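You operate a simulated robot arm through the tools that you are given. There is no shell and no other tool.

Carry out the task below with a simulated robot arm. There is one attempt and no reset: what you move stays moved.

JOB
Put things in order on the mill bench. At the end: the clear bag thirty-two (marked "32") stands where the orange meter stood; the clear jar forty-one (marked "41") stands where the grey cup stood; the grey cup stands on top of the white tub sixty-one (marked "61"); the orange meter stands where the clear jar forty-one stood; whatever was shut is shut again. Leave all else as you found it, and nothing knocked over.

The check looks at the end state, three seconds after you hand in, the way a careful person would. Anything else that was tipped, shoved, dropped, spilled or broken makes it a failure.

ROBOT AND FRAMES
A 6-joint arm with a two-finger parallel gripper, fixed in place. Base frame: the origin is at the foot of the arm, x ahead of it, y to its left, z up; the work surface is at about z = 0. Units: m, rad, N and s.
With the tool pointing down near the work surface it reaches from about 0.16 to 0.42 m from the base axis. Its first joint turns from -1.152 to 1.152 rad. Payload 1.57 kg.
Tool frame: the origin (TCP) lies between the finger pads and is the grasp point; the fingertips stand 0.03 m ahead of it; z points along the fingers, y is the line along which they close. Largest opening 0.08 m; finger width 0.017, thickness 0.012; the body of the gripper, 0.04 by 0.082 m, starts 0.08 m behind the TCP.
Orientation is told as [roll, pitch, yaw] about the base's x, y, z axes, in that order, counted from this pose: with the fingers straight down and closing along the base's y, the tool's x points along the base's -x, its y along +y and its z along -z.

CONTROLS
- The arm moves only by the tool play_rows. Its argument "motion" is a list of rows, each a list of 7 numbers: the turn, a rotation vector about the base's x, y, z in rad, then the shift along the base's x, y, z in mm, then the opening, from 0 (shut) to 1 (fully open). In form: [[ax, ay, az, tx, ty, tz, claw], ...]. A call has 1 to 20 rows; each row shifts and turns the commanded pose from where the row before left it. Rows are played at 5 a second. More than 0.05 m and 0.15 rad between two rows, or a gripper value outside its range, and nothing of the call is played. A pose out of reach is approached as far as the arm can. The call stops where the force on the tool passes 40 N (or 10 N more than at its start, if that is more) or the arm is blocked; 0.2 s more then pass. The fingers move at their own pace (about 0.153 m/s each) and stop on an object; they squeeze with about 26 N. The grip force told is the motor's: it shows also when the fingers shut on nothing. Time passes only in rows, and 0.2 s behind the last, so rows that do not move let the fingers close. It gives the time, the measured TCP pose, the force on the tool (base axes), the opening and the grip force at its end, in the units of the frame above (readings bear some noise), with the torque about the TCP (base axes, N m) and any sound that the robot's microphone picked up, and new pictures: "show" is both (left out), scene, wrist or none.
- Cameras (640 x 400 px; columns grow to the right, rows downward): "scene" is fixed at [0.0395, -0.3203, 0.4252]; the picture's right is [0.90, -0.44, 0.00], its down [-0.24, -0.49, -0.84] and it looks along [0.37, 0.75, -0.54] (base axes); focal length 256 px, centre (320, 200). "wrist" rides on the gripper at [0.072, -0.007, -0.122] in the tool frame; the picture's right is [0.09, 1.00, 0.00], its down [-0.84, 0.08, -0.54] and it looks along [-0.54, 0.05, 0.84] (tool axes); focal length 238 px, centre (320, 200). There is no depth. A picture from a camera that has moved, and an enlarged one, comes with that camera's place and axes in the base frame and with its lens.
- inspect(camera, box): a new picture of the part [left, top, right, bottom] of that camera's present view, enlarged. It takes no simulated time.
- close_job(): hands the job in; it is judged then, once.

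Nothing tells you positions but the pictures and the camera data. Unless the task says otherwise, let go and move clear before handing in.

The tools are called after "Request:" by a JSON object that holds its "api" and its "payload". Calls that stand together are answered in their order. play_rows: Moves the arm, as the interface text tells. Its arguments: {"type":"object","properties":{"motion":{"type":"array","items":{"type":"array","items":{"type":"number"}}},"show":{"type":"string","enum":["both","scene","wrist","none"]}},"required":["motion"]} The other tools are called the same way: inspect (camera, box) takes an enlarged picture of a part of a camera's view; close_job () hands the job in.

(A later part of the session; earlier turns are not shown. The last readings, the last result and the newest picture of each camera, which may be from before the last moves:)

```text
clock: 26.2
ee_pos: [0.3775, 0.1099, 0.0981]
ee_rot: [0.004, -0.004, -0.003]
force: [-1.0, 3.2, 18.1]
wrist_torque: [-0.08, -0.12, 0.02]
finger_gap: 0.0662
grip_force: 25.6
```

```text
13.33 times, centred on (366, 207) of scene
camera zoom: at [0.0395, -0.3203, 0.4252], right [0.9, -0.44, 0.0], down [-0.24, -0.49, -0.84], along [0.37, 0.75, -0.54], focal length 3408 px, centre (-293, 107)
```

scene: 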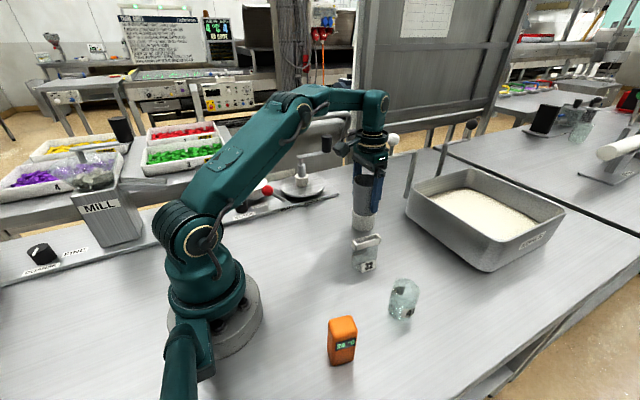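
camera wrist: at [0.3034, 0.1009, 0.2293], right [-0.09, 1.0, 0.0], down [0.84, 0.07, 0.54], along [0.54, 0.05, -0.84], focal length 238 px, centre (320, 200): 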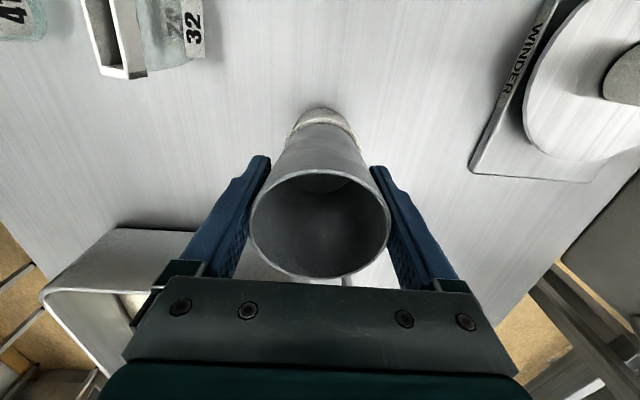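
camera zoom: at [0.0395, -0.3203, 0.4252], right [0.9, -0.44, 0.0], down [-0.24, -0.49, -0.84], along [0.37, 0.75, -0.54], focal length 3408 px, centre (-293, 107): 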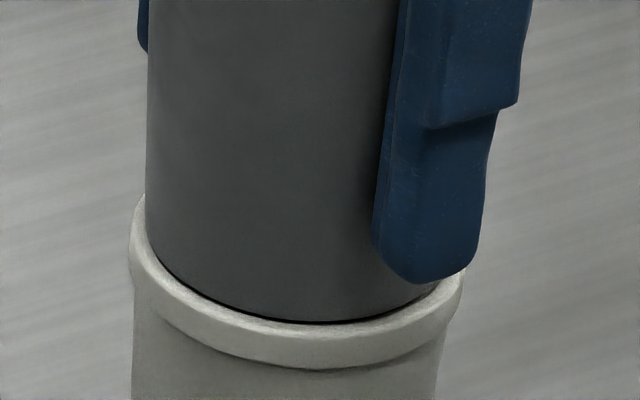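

Contact is made (about 18 N). I'll relieve the pressure slightly, then open the fingers and let the cup settle.

Request:
{"api": "play_rows", "payload": {"motion": [[0, 0, 0, 0, 0, 1.0, 0], [0, 0, 0, 0, 0, 0, 0]], "show": "none"}}

Request:
{"api": "play_rows", "payload": {"motion": [[0, 0, 0, 0, 0, 0, 0.9], [0, 0, 0, 0, 0, 0, 1], [0, 0, 0, 0, 0, 0, 1], [0, 0, 0, 0, 0, 0, 1]], "show": "both"}}

Request:
{"api": "inspect", "payload": {"camera": "scene", "box": [334, 165, 394, 245]}}

```text
clock: 26.8
ee_pos: [0.3772, 0.1101, 0.0984]
ee_rot: [0.0, -0.002, -0.001]
force: [1.5, 3.2, 13.4]
wrist_torque: [-0.06, -0.24, 0.05]
finger_gap: 0.0665
grip_force: 26.1
```

```text
clock: 27.8
ee_pos: [0.3769, 0.1083, 0.0972]
ee_rot: [0.003, -0.001, -0.003]
force: [-0.3, 1.0, -0.8]
wrist_torque: [0.04, -0.03, 0.01]
finger_gap: 0.08
grip_force: 0.1
camera wrist: at [0.3046, 0.1025, 0.2203], right [-0.09, 1.0, 0.0], down [0.84, 0.08, 0.54], along [0.54, 0.05, -0.84], focal length 238 px, centre (320, 200)
```

scene: 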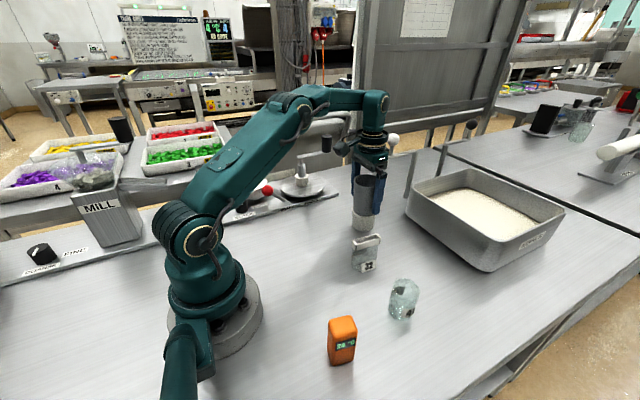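
wrist: 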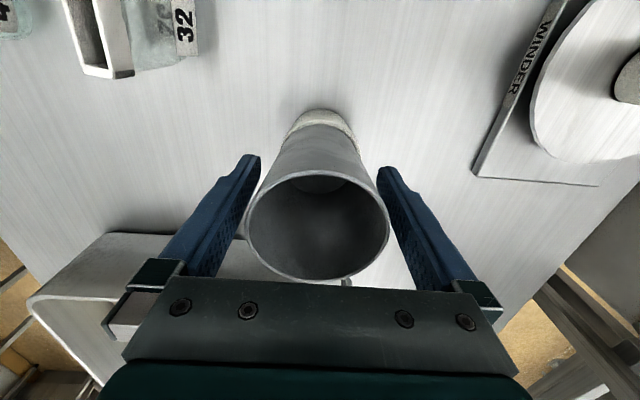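

```text
5.00 times, centred on (364, 205) of scene
camera zoom: at [0.0395, -0.3203, 0.4252], right [0.9, -0.44, 0.0], down [-0.24, -0.49, -0.84], along [0.37, 0.75, -0.54], focal length 1278 px, centre (100, 175)
```

zoom: 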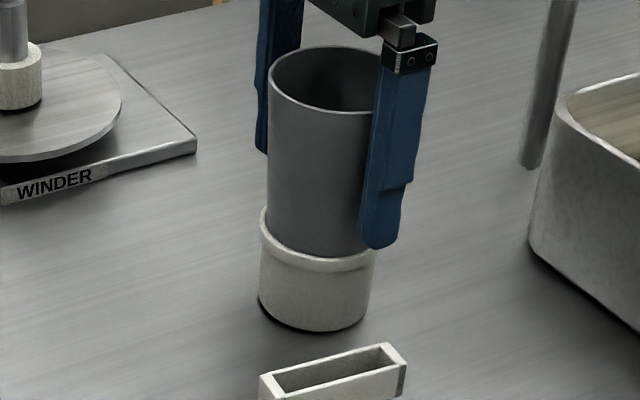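

The cup stands upright on the tub, well centred. I'll rise straight up while in reach, then back off along −x and climb clear.

Request:
{"api": "play_rows", "payload": {"motion": [[0, 0, 0, 0, -1, 8, 1], [0, 0, 0, 0, 0, 10, 1], [0, 0, 0, 0, 0, 12, 1], [0, 0, 0, 0, 0, 12, 1], [0, 0, 0, 0, 0, 10, 1]], "show": "both"}}

```text
clock: 29.0
ee_pos: [0.3773, 0.1071, 0.1501]
ee_rot: [0.001, 0.0, -0.002]
force: [0.5, -0.9, 0.2]
wrist_torque: [0.0, -0.03, -0.02]
finger_gap: 0.0799
grip_force: 0.1
camera wrist: at [0.3044, 0.1002, 0.2718], right [-0.09, 1.0, 0.0], down [0.84, 0.08, 0.54], along [0.54, 0.05, -0.84], focal length 238 px, centre (320, 200)
```

scene: 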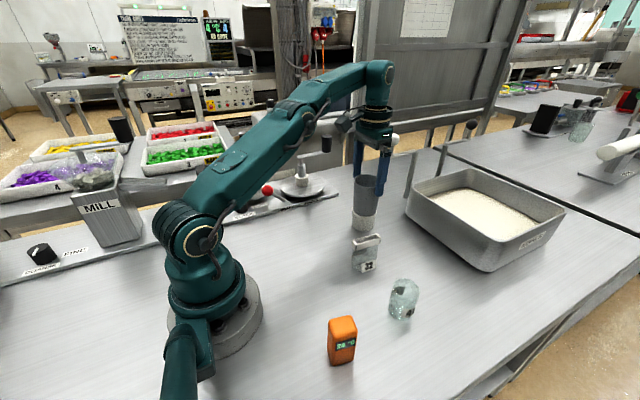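
wrist: 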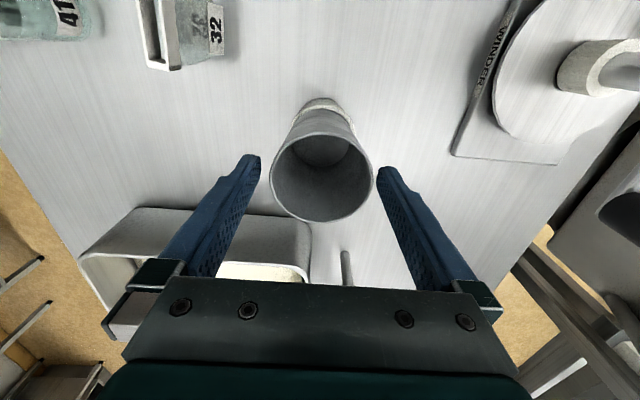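

The cup remains steady. Now I'll back away along −x while rising, then go to hover over the jar around (0.30, −0.133).

Request:
{"api": "play_rows", "payload": {"motion": [[0, 0, 0, -8, 0, 4, 1], [0, 0, 0, -10, 0, 8, 1], [0, 0, 0, -12, 0, 12, 1], [0, 0, 0, -12, 0, 12, 1], [0, 0, 0, -12, 0, 10, 1], [0, 0, 0, -3, -20, 2, 1], [0, 0, 0, -3, -25, 2, 1], [0, 0, 0, -3, -25, 0, 1], [0, 0, 0, -3, -25, 0, 1], [0, 0, 0, -3, -25, 0, 1], [0, 0, 0, -3, -25, 0, 1], [0, 0, 0, -3, -25, 0, 1], [0, 0, 0, -3, -25, 0, 1], [0, 0, 0, -3, -25, 0, 1], [0, 0, 0, 0, -20, 0, 1], [0, 0, 0, 0, 0, 0, 1]], "show": "both"}}

```text
clock: 32.4
ee_pos: [0.2941, -0.1317, 0.2004]
ee_rot: [0.001, -0.002, -0.001]
force: [0.5, -1.0, -0.1]
wrist_torque: [-0.01, -0.01, 0.01]
finger_gap: 0.0799
grip_force: 0.2
camera wrist: at [0.2224, -0.1381, 0.3232], right [-0.09, 1.0, 0.0], down [0.84, 0.08, 0.54], along [0.54, 0.05, -0.84], focal length 238 px, centre (320, 200)
```

scene: 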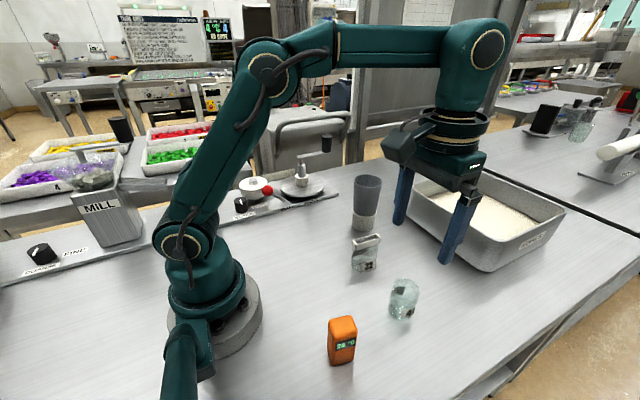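
wrist: 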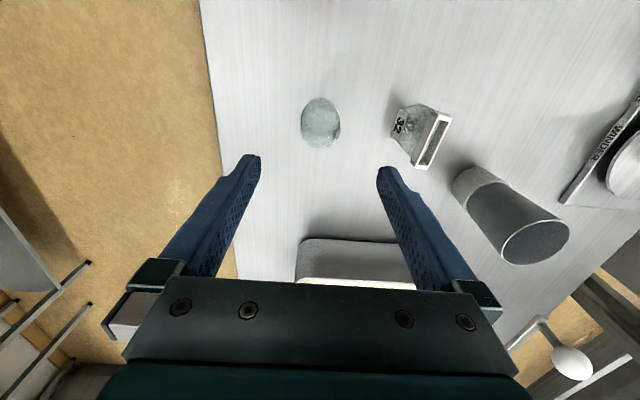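

Request:
{"api": "inspect", "payload": {"camera": "wrist", "box": [285, 80, 365, 160]}}

Request:
{"api": "inspect", "payload": {"camera": "scene", "box": [374, 265, 434, 330]}}

Request:
{"api": "inspect", "payload": {"camera": "scene", "box": [334, 165, 394, 245]}}

Request:
{"api": "inspect", "payload": {"camera": "wrist", "box": [370, 80, 470, 180]}}

```text
5.00 times, centred on (325, 120) of wrist
camera zoom: at [0.2224, -0.1381, 0.3232], right [-0.09, 1.0, 0.0], down [0.84, 0.08, 0.54], along [0.54, 0.05, -0.84], focal length 1192 px, centre (295, 600)
```

zoom: 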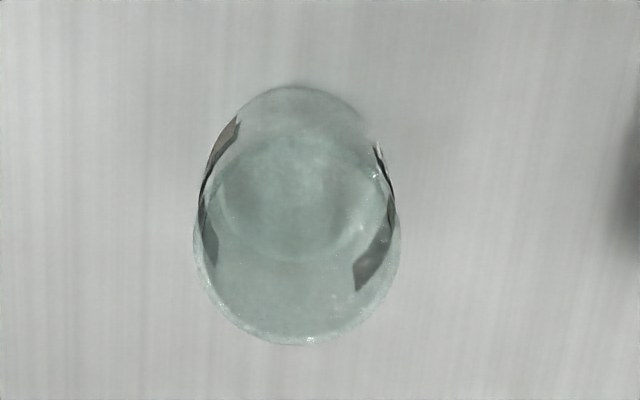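

```text
6.15 times, centred on (404, 298) of scene
camera zoom: at [0.0395, -0.3203, 0.4252], right [0.9, -0.44, 0.0], down [-0.24, -0.49, -0.84], along [0.37, 0.75, -0.54], focal length 1573 px, centre (-197, -400)
```

zoom: 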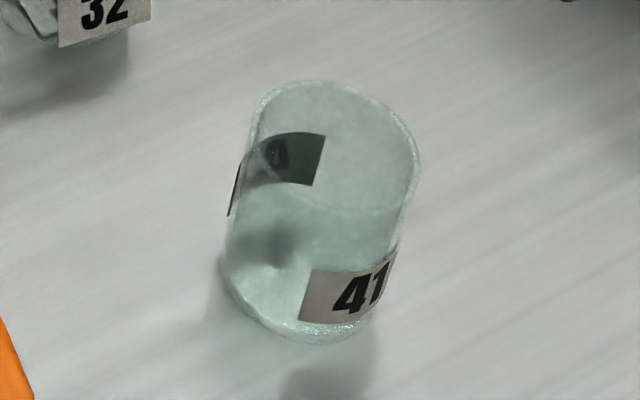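

```text
5.00 times, centred on (364, 205) of scene
camera zoom: at [0.0395, -0.3203, 0.4252], right [0.9, -0.44, 0.0], down [-0.24, -0.49, -0.84], along [0.37, 0.75, -0.54], focal length 1278 px, centre (100, 175)
```

zoom: 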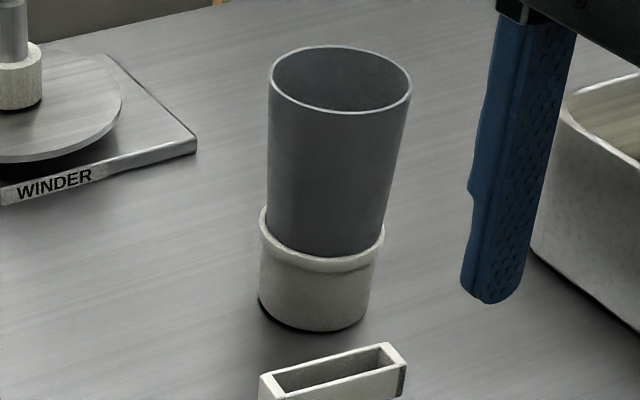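

```text
4.00 times, centred on (420, 130) of wrist
camera zoom: at [0.2224, -0.1381, 0.3232], right [-0.09, 1.0, 0.0], down [0.84, 0.08, 0.54], along [0.54, 0.05, -0.84], focal length 953 px, centre (-80, 480)
```

zoom: 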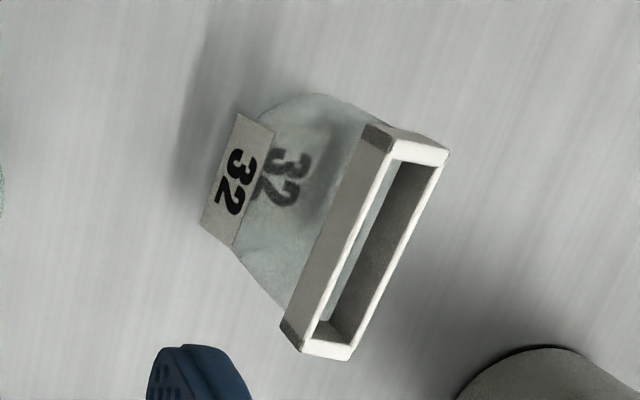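

The jar looks like an open clear glass jar. Before grasping it I want a closer check that the cup sits flat on the tub.

Request:
{"api": "inspect", "payload": {"camera": "scene", "box": [346, 192, 386, 222]}}

Request:
{"api": "inspect", "payload": {"camera": "scene", "box": [340, 168, 392, 240]}}

Request:
{"api": "inspect", "payload": {"camera": "wrist", "box": [440, 150, 590, 280]}}

```text
13.33 times, centred on (366, 207) of scene
camera zoom: at [0.0395, -0.3203, 0.4252], right [0.9, -0.44, 0.0], down [-0.24, -0.49, -0.84], along [0.37, 0.75, -0.54], focal length 3408 px, centre (-293, 107)
```

zoom: 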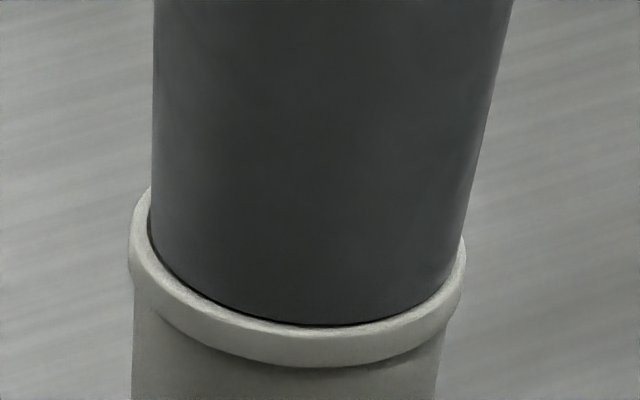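

```text
5.56 times, centred on (366, 204) of scene
camera zoom: at [0.0395, -0.3203, 0.4252], right [0.9, -0.44, 0.0], down [-0.24, -0.49, -0.84], along [0.37, 0.75, -0.54], focal length 1420 px, centre (64, 178)
```

zoom: 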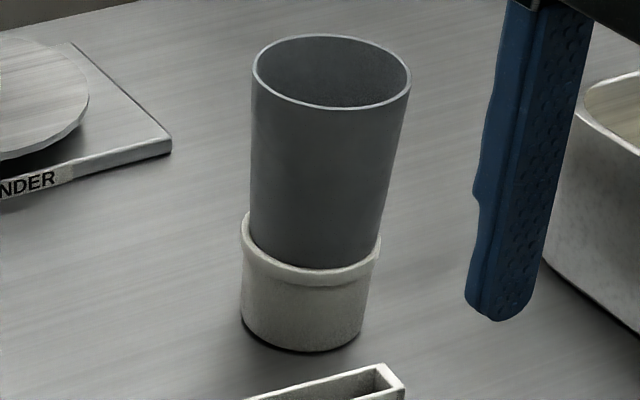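

```text
3.08 times, centred on (515, 215) of wrist
camera zoom: at [0.2224, -0.1381, 0.3232], right [-0.09, 1.0, 0.0], down [0.84, 0.08, 0.54], along [0.54, 0.05, -0.84], focal length 733 px, centre (-280, 154)
```

zoom: 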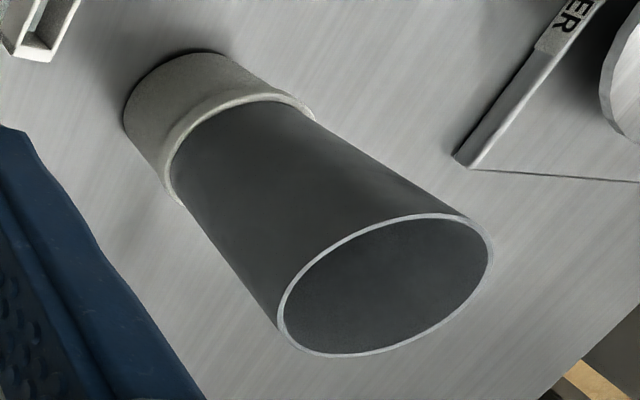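

The cup is seated on the tub with no noticeable lean. The jar's centre works out to about (0.299, −0.132), rim z≈0.06 and ø≈0.047; I'll move down over it partway and check.

Request:
{"api": "play_rows", "payload": {"motion": [[0, 0, 0, 4.5, 0, -25, 1], [0, 0, 0, 0, 0, -25, 1], [0, 0, 0, 0, 0, -25, 1], [0, 0, 0, 0, 0, -20, 1], [0, 0, 0, 0, 0, -10, 1], [0, 0, 0, 0, 0, 0, 1]], "show": "both"}}

Request:
{"api": "inspect", "payload": {"camera": "wrist", "box": [250, 90, 390, 230]}}

```text
clock: 33.8
ee_pos: [0.3015, -0.1306, 0.0949]
ee_rot: [0.002, 0.0, -0.001]
force: [0.1, 0.0, 0.0]
wrist_torque: [0.0, 0.0, -0.01]
finger_gap: 0.0799
grip_force: 0.1
camera wrist: at [0.2293, -0.1381, 0.2172], right [-0.09, 1.0, 0.0], down [0.84, 0.07, 0.54], along [0.54, 0.05, -0.84], focal length 238 px, centre (320, 200)
```

scene: 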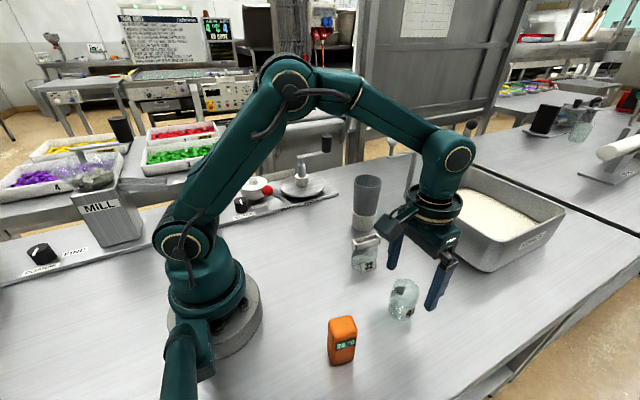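
wrist: 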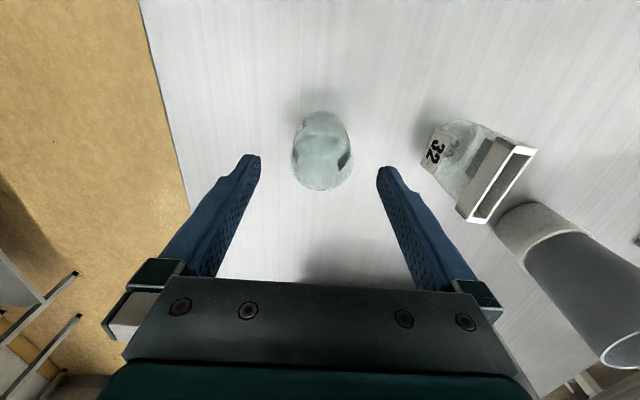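

```text
2.86 times, centred on (320, 160) of wrist
camera zoom: at [0.2293, -0.1381, 0.2172], right [-0.09, 1.0, 0.0], down [0.84, 0.07, 0.54], along [0.54, 0.05, -0.84], focal length 681 px, centre (320, 314)
```

zoom: 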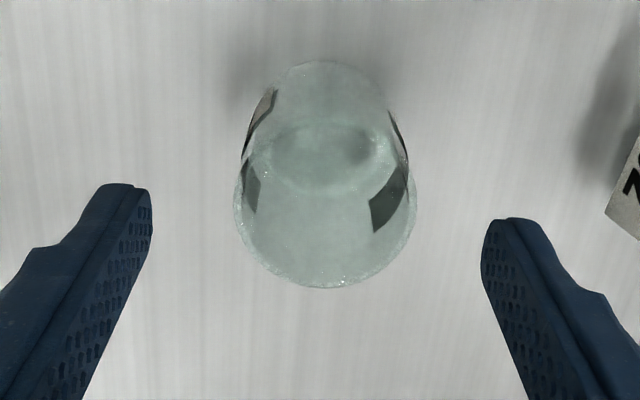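

The jar is centred between the fingers. I'll descend to z≈0.04 and close gently.

Request:
{"api": "play_rows", "payload": {"motion": [[0, 0, 0, 0, 0, -20, 1], [0, 0, 0, 0, 0, -20, 1], [0, 0, 0, 0, 0, -14, 1], [0, 0, 0, 0, 0, 0, 1]], "show": "wrist"}}

```text
clock: 34.8
ee_pos: [0.3023, -0.1308, 0.0428]
ee_rot: [0.001, -0.002, -0.002]
force: [-0.3, -0.4, 0.0]
wrist_torque: [0.0, -0.02, -0.02]
finger_gap: 0.0799
grip_force: 0.1
camera wrist: at [0.2291, -0.1381, 0.1632], right [-0.09, 1.0, 0.0], down [0.84, 0.08, 0.54], along [0.54, 0.05, -0.84], focal length 238 px, centre (320, 200)
```

wrist: 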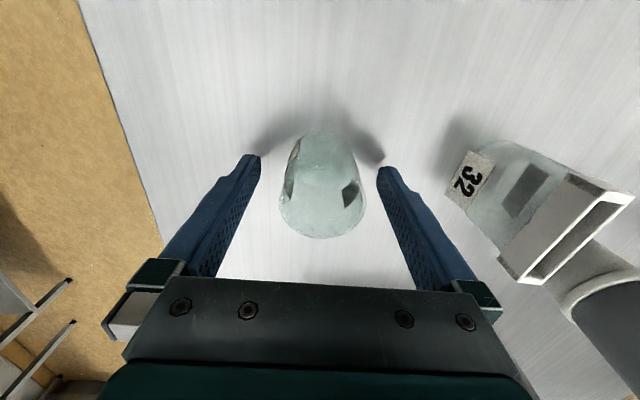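

The jar is slightly behind the TCP in x; I'll shift −2 mm and close.

Request:
{"api": "play_rows", "payload": {"motion": [[0, 0, 0, -2, 0, -1, 1], [0, 0, 0, 0, 0, 0, 0.7], [0, 0, 0, 0, 0, 0, 0], [0, 0, 0, 0, 0, 0, 0], [0, 0, 0, 0, 0, 0, 0]], "show": "wrist"}}

```text
clock: 36.0
ee_pos: [0.2987, -0.1316, 0.0402]
ee_rot: [0.002, -0.003, -0.002]
force: [-0.5, -0.1, 0.6]
wrist_torque: [-0.01, -0.01, 0.0]
finger_gap: 0.0449
grip_force: 26.1
camera wrist: at [0.2265, -0.1386, 0.1624], right [-0.09, 1.0, 0.0], down [0.84, 0.08, 0.54], along [0.54, 0.05, -0.84], focal length 238 px, centre (320, 200)
```

wrist: 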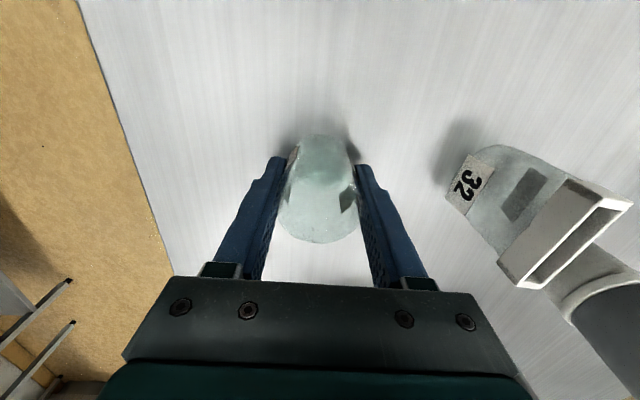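

The jar is gripped (gap 0.045 m). I'll lift to z≈0.145 and carry it to the cup's old spot, (0.238, 0.149).

Request:
{"api": "play_rows", "payload": {"motion": [[0, 0, 0, 0, 0, 5, 0], [0, 0, 0, 0, 0, 15, 0], [0, 0, 0, 0, 0, 20, 0], [0, 0, 0, 0, 0, 25, 0], [0, 0, 0, 0, 0, 25, 0], [0, 0, 0, 0, 0, 15, 0], [0, 0, 0, 0, 0, 0, 0]], "show": "scene"}}

Request:
{"api": "play_rows", "payload": {"motion": [[0, 0, 0, -2, 10, 0, 0], [0, 0, 0, -4, 18, 0, 0], [0, 0, 0, -4.5, 21, 0, 0], [0, 0, 0, -4.5, 21, 0, 0], [0, 0, 0, -4.5, 21, 0, 0], [0, 0, 0, -4.5, 21, 0, 0], [0, 0, 0, -4.5, 21, 0, 0], [0, 0, 0, -4.5, 21, 0, 0], [0, 0, 0, -4.5, 21, 0, 0], [0, 0, 0, -4.5, 21, 0, 0], [0, 0, 0, -4.5, 21, 0, 0], [0, 0, 0, -4.5, 21, 0, 0], [0, 0, 0, -4.5, 21, 0, 0], [0, 0, 0, -4, 15, 0, 0], [0, 0, 0, -1.5, 6, 0, 0], [0, 0, 0, 0, 0, 0, 0]], "show": "both"}}

```text
clock: 37.6
ee_pos: [0.2996, -0.1306, 0.1467]
ee_rot: [0.003, 0.0, -0.002]
force: [0.3, 0.0, 0.1]
wrist_torque: [0.03, 0.05, -0.01]
finger_gap: 0.0445
grip_force: 25.7
```

scene: 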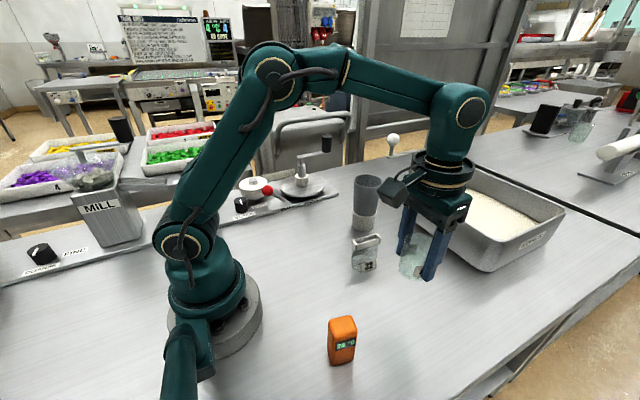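

```text
clock: 41.0
ee_pos: [0.2384, 0.1487, 0.1456]
ee_rot: [0.002, -0.002, -0.002]
force: [-0.6, 0.3, -0.3]
wrist_torque: [0.0, 0.0, 0.03]
finger_gap: 0.0445
grip_force: 26.0
camera wrist: at [0.1655, 0.1413, 0.2684], right [-0.09, 1.0, 0.0], down [0.84, 0.07, 0.54], along [0.54, 0.05, -0.84], focal length 238 px, centre (320, 200)
```

scene: 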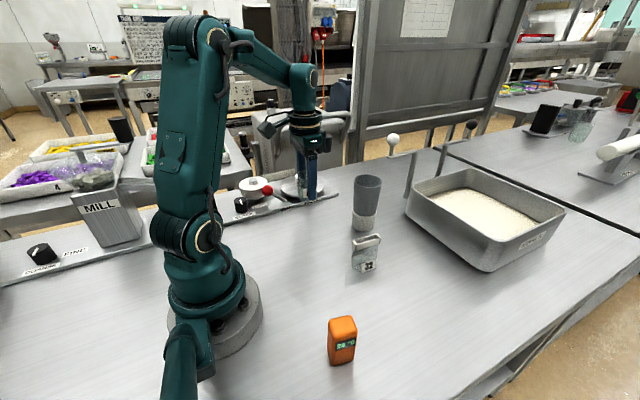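
wrist: 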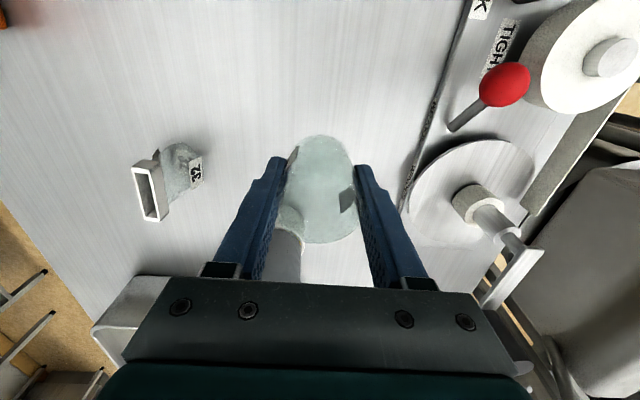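

I'm above the cup's old spot at (0.238, 0.149). Lowering in steps, the last millimetres slowly.

Request:
{"api": "play_rows", "payload": {"motion": [[0, 0, 0, 0, 0, -25, 0], [0, 0, 0, 0, 0, -25, 0], [0, 0, 0, 0, 0, -20, 0], [0, 0, 0, 0, 0, -15, 0], [0, 0, 0, 0, 0, -10, 0], [0, 0, 0, 0, 0, -6, 0], [0, 0, 0, 0, 0, -2, 0], [0, 0, 0, 0, 0, 0, 0]], "show": "none"}}

Request:
{"api": "play_rows", "payload": {"motion": [[0, 0, 0, 0, 0, -1, 0], [0, 0, 0, 0, 0, 0, 0]], "show": "scene"}}

Request:
{"api": "inspect", "payload": {"camera": "scene", "box": [284, 186, 334, 246]}}

```text
clock: 42.8
ee_pos: [0.2377, 0.1474, 0.0418]
ee_rot: [0.002, -0.002, -0.001]
force: [0.6, 0.2, -0.1]
wrist_torque: [0.02, -0.02, 0.01]
finger_gap: 0.0444
grip_force: 25.8
```

```text
clock: 43.4
ee_pos: [0.2364, 0.149, 0.0418]
ee_rot: [0.002, -0.001, -0.002]
force: [-0.1, 0.0, -0.6]
wrist_torque: [0.0, -0.01, -0.03]
finger_gap: 0.0443
grip_force: 26.1
```

scene: 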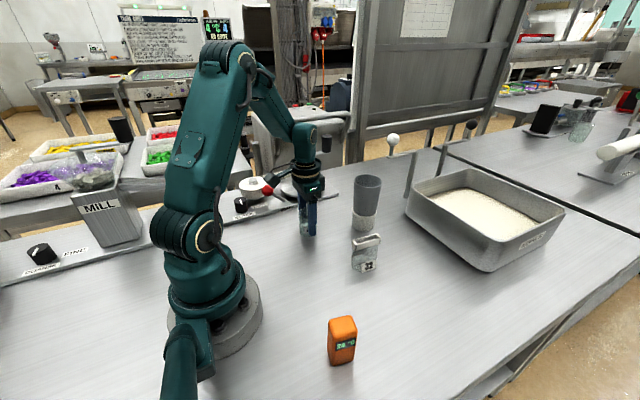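

```text
6.67 times, centred on (309, 216) of scene
camera zoom: at [0.0395, -0.3203, 0.4252], right [0.9, -0.44, 0.0], down [-0.24, -0.49, -0.84], along [0.37, 0.75, -0.54], focal length 1704 px, centre (393, 93)
```

zoom: 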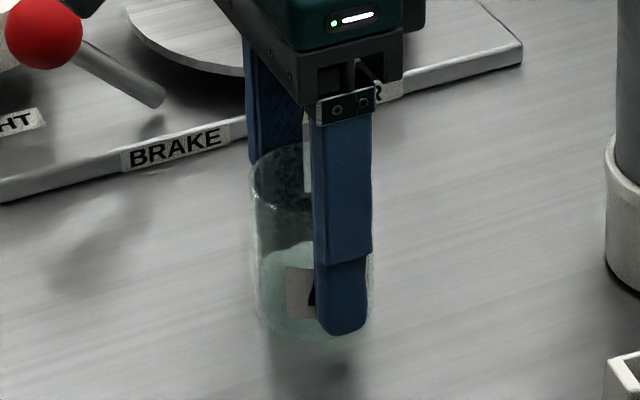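

The jar's base sits right where the cup's base was in the picture. I'll go down the last millimetres until contact.

Request:
{"api": "play_rows", "payload": {"motion": [[0, 0, 0, 0, 0, -1, 0], [0, 0, 0, 0, 0, 0, 0]], "show": "none"}}

Request:
{"api": "play_rows", "payload": {"motion": [[0, 0, 0, 0, 0, -0.7, 0], [0, 0, 0, 0, 0, 0, 0]], "show": "none"}}

```text
clock: 44.0
ee_pos: [0.237, 0.1486, 0.0406]
ee_rot: [0.001, -0.001, -0.003]
force: [0.0, -0.3, -0.6]
wrist_torque: [-0.02, 0.02, -0.03]
finger_gap: 0.0443
grip_force: 25.7
```

```text
clock: 44.6
ee_pos: [0.2374, 0.1483, 0.0396]
ee_rot: [0.003, 0.0, -0.001]
force: [-0.8, 0.7, 5.8]
wrist_torque: [-0.02, 0.06, -0.03]
finger_gap: 0.0444
grip_force: 25.9
```

Contact shows (about 6 N), so the jar is on the bench. I'll open the fingers and look.

Request:
{"api": "play_rows", "payload": {"motion": [[0, 0, 0, 0, 0, 0, 0.75], [0, 0, 0, 0, 0, 0, 1], [0, 0, 0, 0, 0, 0, 1], [0, 0, 0, 0, 0, 0, 1]], "show": "wrist"}}

```text
clock: 45.6
ee_pos: [0.2375, 0.1475, 0.0407]
ee_rot: [0.001, -0.001, -0.001]
force: [0.0, -0.3, 0.0]
wrist_torque: [-0.04, 0.0, 0.0]
finger_gap: 0.0801
grip_force: 0.1
camera wrist: at [0.1646, 0.1411, 0.1622], right [-0.09, 1.0, 0.0], down [0.84, 0.08, 0.54], along [0.54, 0.05, -0.84], focal length 238 px, centre (320, 200)
```

wrist: 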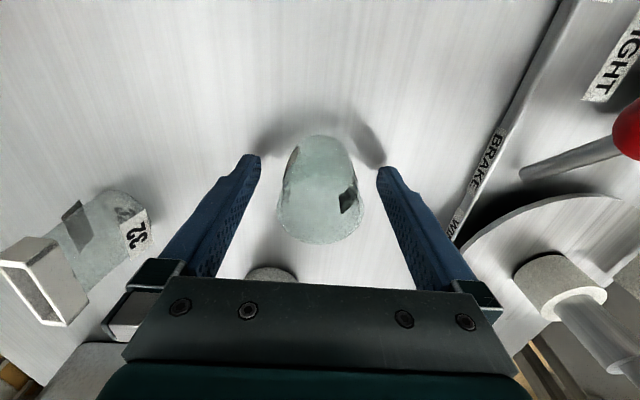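

The jar stands free. I'll rise and go over to the meter (about (0.16, −0.155)) for a close look.

Request:
{"api": "play_rows", "payload": {"motion": [[0, 0, 0, 0, 0, 15, 1], [0, 0, 0, 0, 0, 30, 1], [0, 0, 0, 0, 0, 40, 1], [0, 0, 0, 0, 0, 40, 1], [0, 0, 0, 0, 0, 35, 1]], "show": "both"}}

Request:
{"api": "play_rows", "payload": {"motion": [[0, 0, 0, -4.5, -19.3, 0, 1], [0, 0, 0, -4.5, -19.3, 0, 1], [0, 0, 0, -4.5, -19.3, 0, 1], [0, 0, 0, -4.5, -19.3, 0, 1], [0, 0, 0, -4.5, -19.3, 0, 1], [0, 0, 0, -4.5, -19.3, 0, 1], [0, 0, 0, -4.5, -19.3, 0, 1], [0, 0, 0, -4.5, -19.3, 0, 1], [0, 0, 0, -4.5, -19.3, 0, 1], [0, 0, 0, -4.5, -19.3, 0, 1], [0, 0, 0, -4.5, -19.3, 0, 1], [0, 0, 0, -4.5, -19.3, 0, 1], [0, 0, 0, -4.5, -19.3, 0, 1], [0, 0, 0, -4.5, -19.3, 0, 1], [0, 0, 0, -4.5, -19.3, 0, 1], [0, 0, 0, -4.5, -19.3, 0, 1], [0, 0, 0, 0, 0, 0, 1]], "show": "both"}}

```text
clock: 46.8
ee_pos: [0.2379, 0.1485, 0.1996]
ee_rot: [0.001, -0.001, -0.002]
force: [-1.2, 0.6, -0.3]
wrist_torque: [0.02, 0.01, 0.03]
finger_gap: 0.0801
grip_force: 0.0
camera wrist: at [0.166, 0.1417, 0.3218], right [-0.09, 1.0, 0.0], down [0.84, 0.08, 0.54], along [0.54, 0.05, -0.84], focal length 238 px, centre (320, 200)
```

scene: 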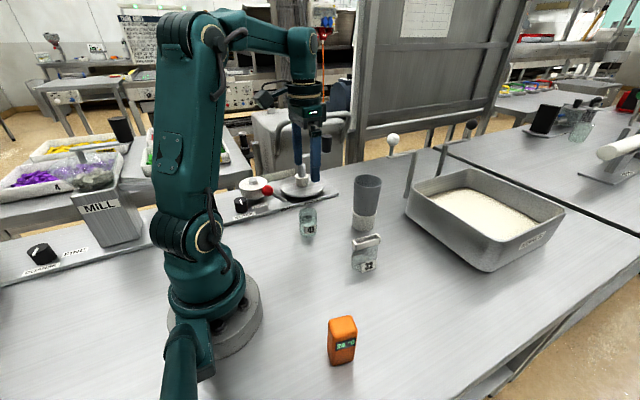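
wrist: 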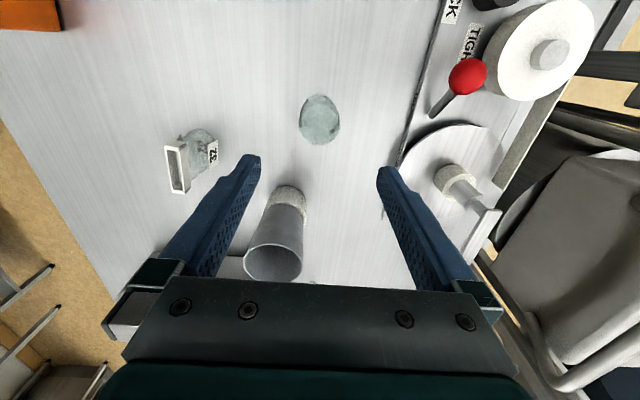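

```text
clock: 50.4
ee_pos: [0.166, -0.16, 0.201]
ee_rot: [0.002, -0.001, -0.001]
force: [0.4, -0.2, 0.3]
wrist_torque: [0.01, -0.01, -0.01]
finger_gap: 0.0799
grip_force: 0.1
camera wrist: at [0.0931, -0.1677, 0.3227], right [-0.09, 1.0, 0.0], down [0.84, 0.08, 0.54], along [0.54, 0.05, -0.84], focal length 238 px, centre (320, 200)
```

scene: 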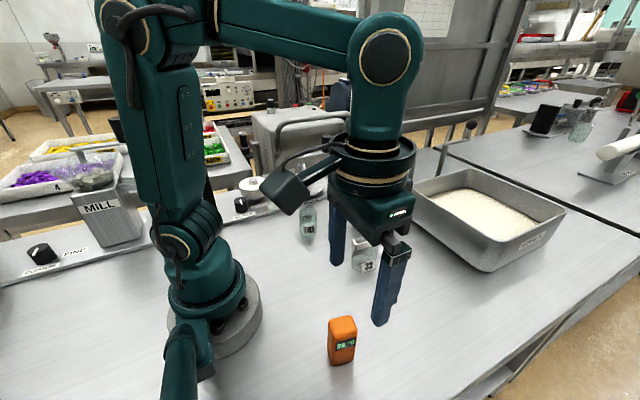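
wrist: 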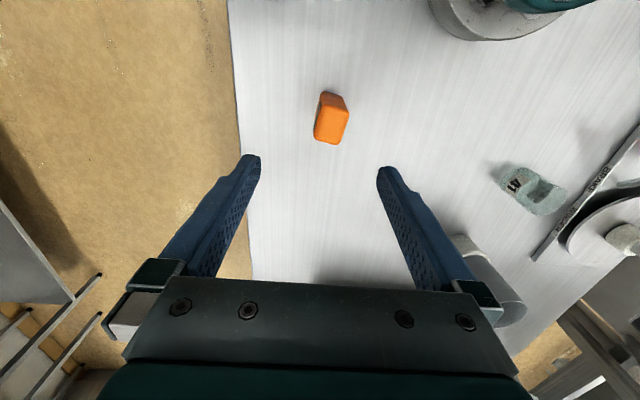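

Request:
{"api": "inspect", "payload": {"camera": "wrist", "box": [295, 80, 365, 155]}}

Request:
{"api": "inspect", "payload": {"camera": "scene", "box": [312, 305, 372, 375]}}

Request:
{"api": "inspect", "payload": {"camera": "scene", "box": [284, 186, 334, 246]}}

```text
5.33 times, centred on (330, 118) of wrist
camera zoom: at [0.0931, -0.1677, 0.3227], right [-0.09, 1.0, 0.0], down [0.84, 0.08, 0.54], along [0.54, 0.05, -0.84], focal length 1271 px, centre (267, 640)
```

zoom: 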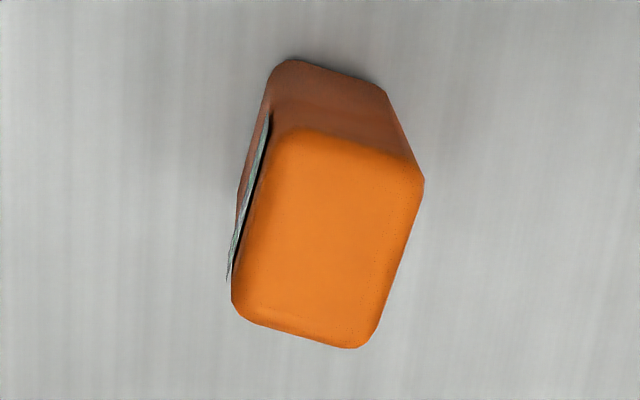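

```text
5.71 times, centred on (342, 340) of scene
camera zoom: at [0.0395, -0.3203, 0.4252], right [0.9, -0.44, 0.0], down [-0.24, -0.49, -0.84], along [0.37, 0.75, -0.54], focal length 1461 px, centre (194, -600)
```

zoom: 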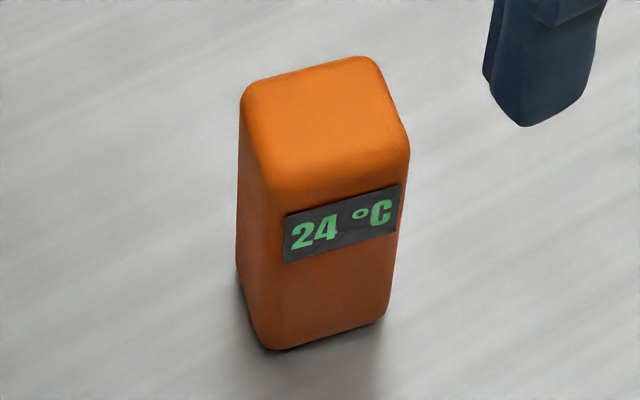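

```text
6.67 times, centred on (309, 216) of scene
camera zoom: at [0.0395, -0.3203, 0.4252], right [0.9, -0.44, 0.0], down [-0.24, -0.49, -0.84], along [0.37, 0.75, -0.54], focal length 1704 px, centre (393, 93)
```

zoom: 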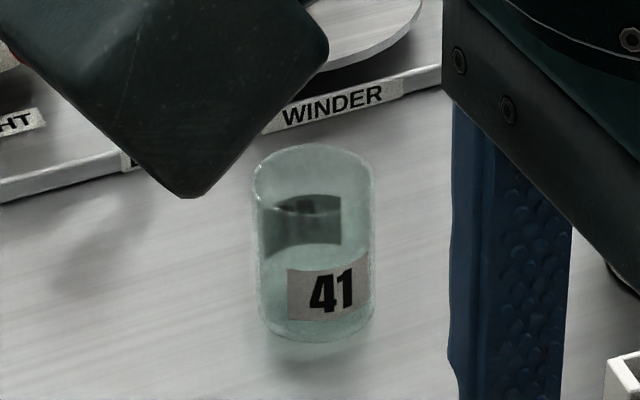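

The meter is a block about 0.030 × 0.034 × 0.077 m centred near (0.160, −0.151), turned about −11°. I'll align the gripper yaw to it, move above, and check before going around it.

Request:
{"api": "play_rows", "payload": {"motion": [[0, 0, -0.095, -3, 4.5, -20, 1], [0, 0, -0.095, -3, 4.5, -25, 1], [0, 0, 0, 0, 0, -25, 1], [0, 0, 0, 0, 0, -15, 1], [0, 0, 0, 0, 0, 0, 1]], "show": "both"}}

Request:
{"api": "inspect", "payload": {"camera": "wrist", "box": [250, 80, 390, 240]}}

```text
clock: 51.6
ee_pos: [0.16, -0.1506, 0.1155]
ee_rot: [0.003, -0.002, -0.192]
force: [0.7, -0.4, 0.7]
wrist_torque: [0.01, 0.0, -0.02]
finger_gap: 0.0801
grip_force: 0.0
camera wrist: at [0.0877, -0.1435, 0.2372], right [0.1, 1.0, 0.0], down [0.84, -0.08, 0.54], along [0.54, -0.05, -0.84], focal length 238 px, centre (320, 200)
```

scene: 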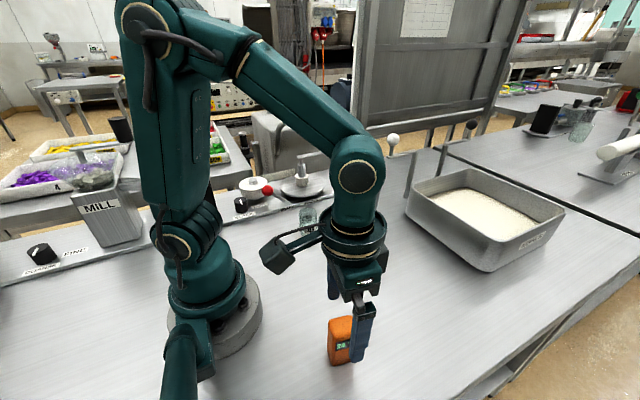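
wrist: 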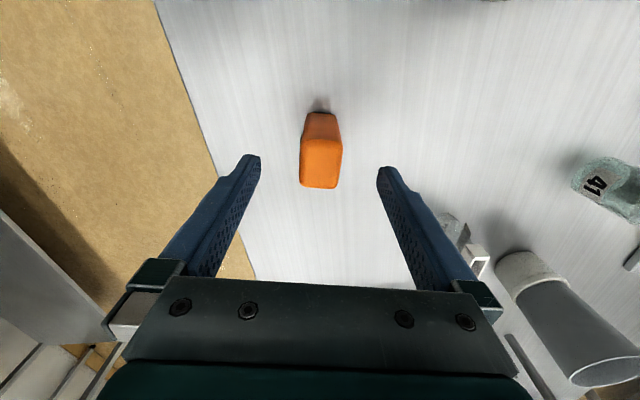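

```text
2.50 times, centred on (320, 160) of wrist
camera zoom: at [0.0877, -0.1435, 0.2372], right [0.1, 1.0, 0.0], down [0.84, -0.08, 0.54], along [0.54, -0.05, -0.84], focal length 596 px, centre (320, 300)
```

zoom: 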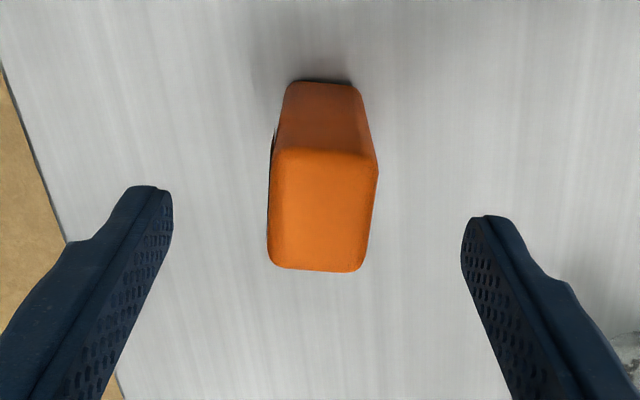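

The fingers are squared up with the meter and centred. I'll go down around it to z≈0.046 and close.

Request:
{"api": "play_rows", "payload": {"motion": [[0, 0, 0, 0, 0.5, -20, 1], [0, 0, 0, 0, 0, -20, 1], [0, 0, 0, 0, 0, -20, 1], [0, 0, 0, 0, 0, -10, 1], [0, 0, 0, 0, 0, 0, 1]], "show": "wrist"}}

Request:
{"api": "play_rows", "payload": {"motion": [[0, 0, 0, 0, 0, 0, 0.6], [0, 0, 0, 0, 0, 0, 0], [0, 0, 0, 0, 0, 0, 0], [0, 0, 0, 0, 0, 0, 0]], "show": "both"}}

```text
clock: 52.8
ee_pos: [0.1607, -0.1507, 0.0457]
ee_rot: [0.001, -0.002, -0.192]
force: [-0.6, -0.7, 0.0]
wrist_torque: [-0.01, 0.0, -0.04]
finger_gap: 0.0799
grip_force: 0.0
camera wrist: at [0.0882, -0.1442, 0.1677], right [0.1, 1.0, 0.0], down [0.84, -0.08, 0.54], along [0.54, -0.05, -0.84], focal length 238 px, centre (320, 200)
```

wrist: 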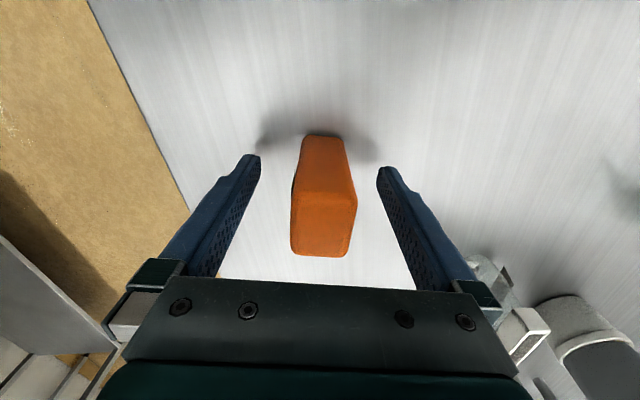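

```text
clock: 53.8
ee_pos: [0.1612, -0.1514, 0.0453]
ee_rot: [0.001, -0.002, -0.192]
force: [-0.2, -0.2, -0.5]
wrist_torque: [0.0, 0.03, -0.02]
finger_gap: 0.0299
grip_force: 26.0
camera wrist: at [0.0882, -0.1442, 0.1679], right [0.1, 1.0, 0.0], down [0.84, -0.08, 0.54], along [0.54, -0.05, -0.84], focal length 238 px, centre (320, 200)
```

scene: 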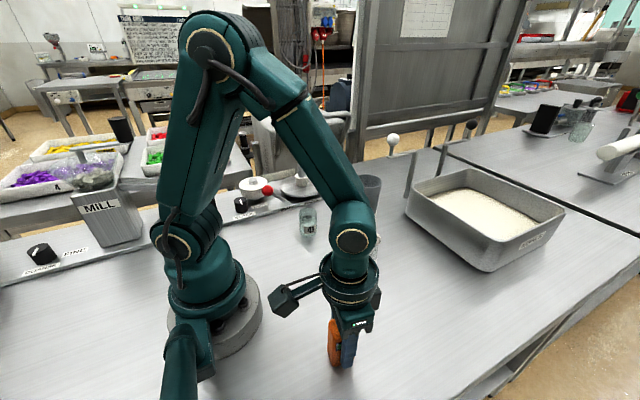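
wrist: 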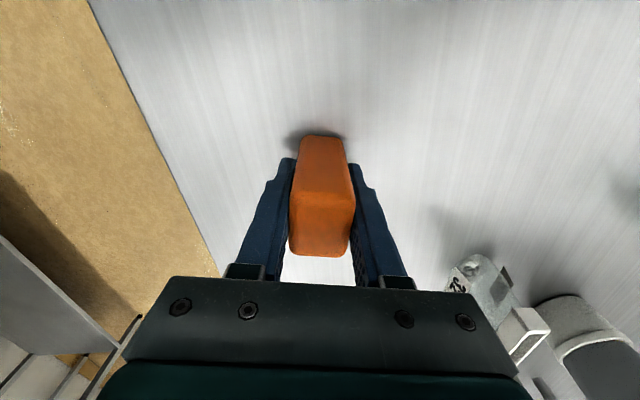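

The meter is gripped (gap 0.030 m) at TCP (0.161, −0.151). I'll lift it and carry it to the jar's old spot at (0.299, −0.131), keeping its heading.

Request:
{"api": "play_rows", "payload": {"motion": [[0, 0, 0, 0, 0, 5, 0], [0, 0, 0, 0, 0, 15, 0], [0, 0, 0, 0, 0, 25, 0], [0, 0, 0, 0, 0, 20, 0], [0, 0, 0, 6, 1, 0, 0], [0, 0, 0, 13, 2, 0, 0], [0, 0, 0, 17, 2.5, 0, 0], [0, 0, 0, 17, 2.5, 0, 0], [0, 0, 0, 17, 2.5, 0, 0], [0, 0, 0, 17, 2.5, 0, 0], [0, 0, 0, 17, 2.5, 0, 0], [0, 0, 0, 17, 2.5, 0, 0], [0, 0, 0, 12, 1.5, 0, 0], [0, 0, 0, 5, 0.5, 0, 0], [0, 0, 0, 0, 0, 0, 0]], "show": "both"}}

```text
clock: 57.0
ee_pos: [0.2982, -0.1307, 0.1104]
ee_rot: [0.002, -0.001, -0.193]
force: [0.4, 0.6, -0.9]
wrist_torque: [0.0, 0.0, -0.03]
finger_gap: 0.0298
grip_force: 25.8
camera wrist: at [0.2255, -0.1237, 0.2327], right [0.1, 1.0, 0.0], down [0.84, -0.08, 0.54], along [0.54, -0.05, -0.84], focal length 238 px, centre (320, 200)
```

scene: 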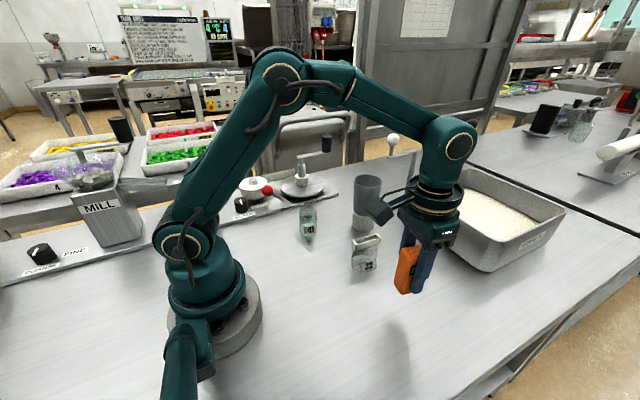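
wrist: 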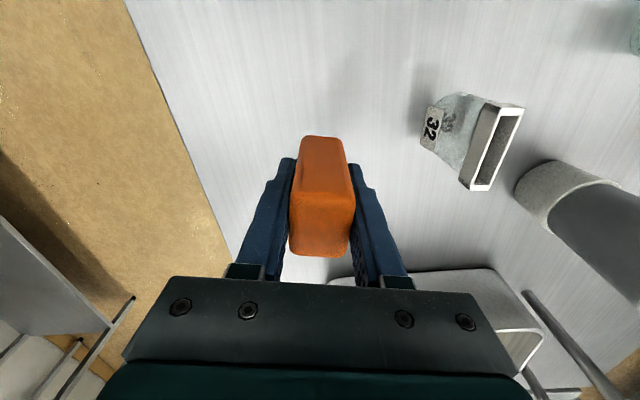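

Above the jar's old spot. Lowering the meter, slowly at the end.

Request:
{"api": "play_rows", "payload": {"motion": [[0, 0, 0, 0, 0, -20, 0], [0, 0, 0, 0, 0, -20, 0], [0, 0, 0, 0, 0, -13, 0], [0, 0, 0, 0, 0, -7, 0], [0, 0, 0, 0, 0, -2, 0], [0, 0, 0, 0, 0, 0, 0]], "show": "none"}}

Request:
{"api": "play_rows", "payload": {"motion": [[0, 0, 0, 0, 0, -1, 0], [0, 0, 0, 0, 0, 0, 0]], "show": "none"}}

Request:
{"api": "play_rows", "payload": {"motion": [[0, 0, 0, 0, 0, -1, 0], [0, 0, 0, 0, 0, 0, 0]], "show": "scene"}}

```text
clock: 58.4
ee_pos: [0.2972, -0.1296, 0.0487]
ee_rot: [0.001, -0.004, -0.192]
force: [0.3, -0.8, -0.6]
wrist_torque: [0.0, -0.02, -0.01]
finger_gap: 0.0298
grip_force: 25.6
```

```text
clock: 59.0
ee_pos: [0.2968, -0.1314, 0.0469]
ee_rot: [0.001, -0.003, -0.193]
force: [-0.3, -0.4, -0.7]
wrist_torque: [0.03, 0.0, -0.01]
finger_gap: 0.03
grip_force: 26.4
```

```text
clock: 59.6
ee_pos: [0.2976, -0.1303, 0.0465]
ee_rot: [0.001, -0.001, -0.19]
force: [0.2, 0.3, 0.1]
wrist_torque: [-0.01, 0.01, 0.01]
finger_gap: 0.0298
grip_force: 26.0
```

scene: 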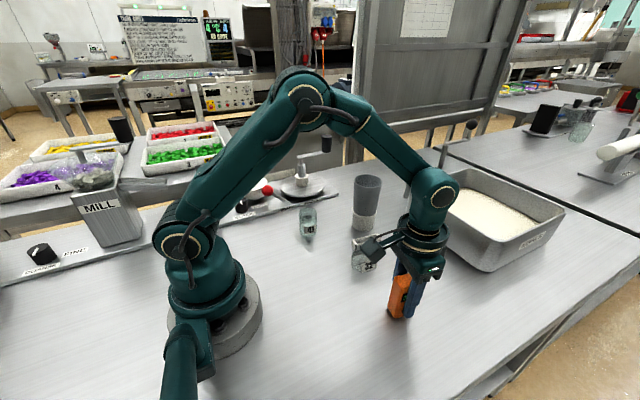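

Request:
{"api": "play_rows", "payload": {"motion": [[0, 0, 0, 0.5, 0, -1, 0], [0, 0, 0, 0, 0, 0, 0]], "show": "none"}}

Request:
{"api": "play_rows", "payload": {"motion": [[0, 0, 0, 0, 0, -0.7, 0], [0, 0, 0, 0, 0, 0, 0]], "show": "none"}}

```text
clock: 60.2
ee_pos: [0.2985, -0.1311, 0.0457]
ee_rot: [0.002, -0.003, -0.19]
force: [-2.0, 1.7, 5.8]
wrist_torque: [-0.01, 0.06, -0.04]
finger_gap: 0.0297
grip_force: 25.9
```

```text
clock: 60.8
ee_pos: [0.2983, -0.1303, 0.0436]
ee_rot: [0.001, -0.004, -0.19]
force: [-2.6, 3.7, 18.0]
wrist_torque: [-0.05, -0.02, 0.0]
finger_gap: 0.0299
grip_force: 25.7
```

The meter is on the bench (18 N contact). I'll ease up a touch, open and check.

Request:
{"api": "play_rows", "payload": {"motion": [[0, 0, 0, 0, 0, 0.7, 0], [0, 0, 0, 0, 0, 0, 0], [0, 0, 0, 0, 0, 0, 0.5], [0, 0, 0, 0, 0, 0, 0.8], [0, 0, 0, 0, 0, 0, 1], [0, 0, 0, 0, 0, 0, 1]], "show": "both"}}

Request:
{"api": "inspect", "payload": {"camera": "scene", "box": [340, 225, 460, 335]}}

```text
clock: 62.2
ee_pos: [0.2965, -0.1316, 0.0457]
ee_rot: [0.0, -0.003, -0.193]
force: [0.3, 0.1, -0.2]
wrist_torque: [0.01, 0.0, -0.02]
finger_gap: 0.0797
grip_force: 0.0
camera wrist: at [0.225, -0.1246, 0.1673], right [0.1, 1.0, 0.0], down [0.84, -0.08, 0.54], along [0.54, -0.05, -0.84], focal length 238 px, centre (320, 200)
```

scene: 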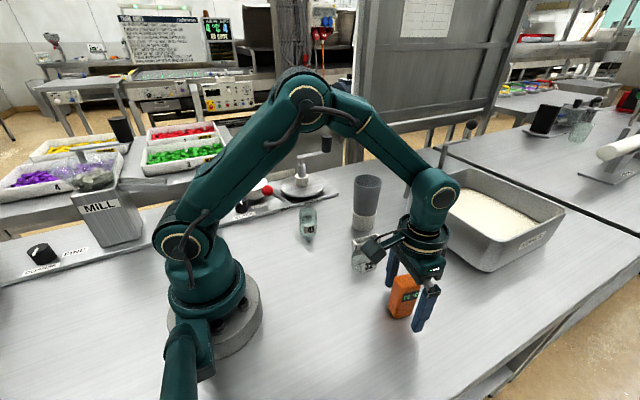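
wrist: 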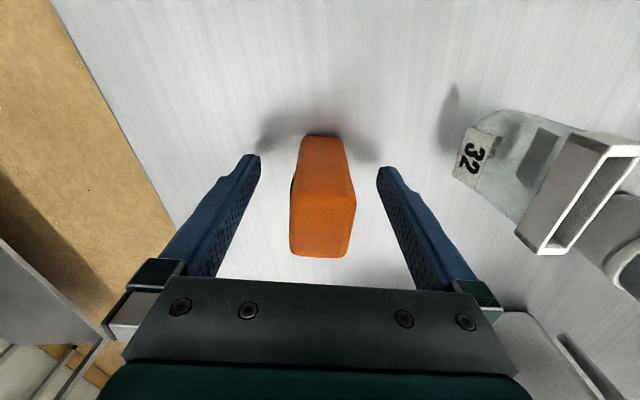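

```text
3.64 times, centred on (400, 280) of scene
camera zoom: at [0.0395, -0.3203, 0.4252], right [0.9, -0.44, 0.0], down [-0.24, -0.49, -0.84], along [0.37, 0.75, -0.54], focal length 930 px, centre (29, -91)
```

zoom: 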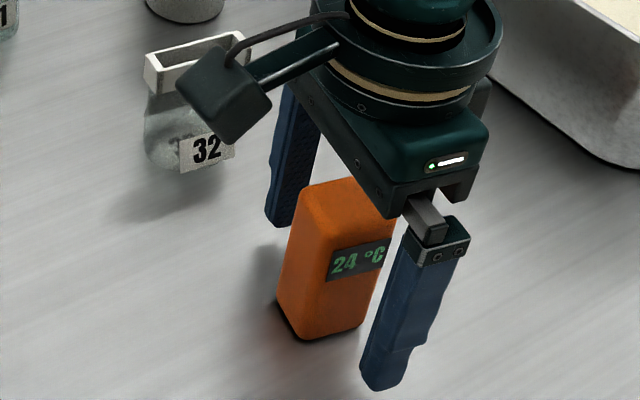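

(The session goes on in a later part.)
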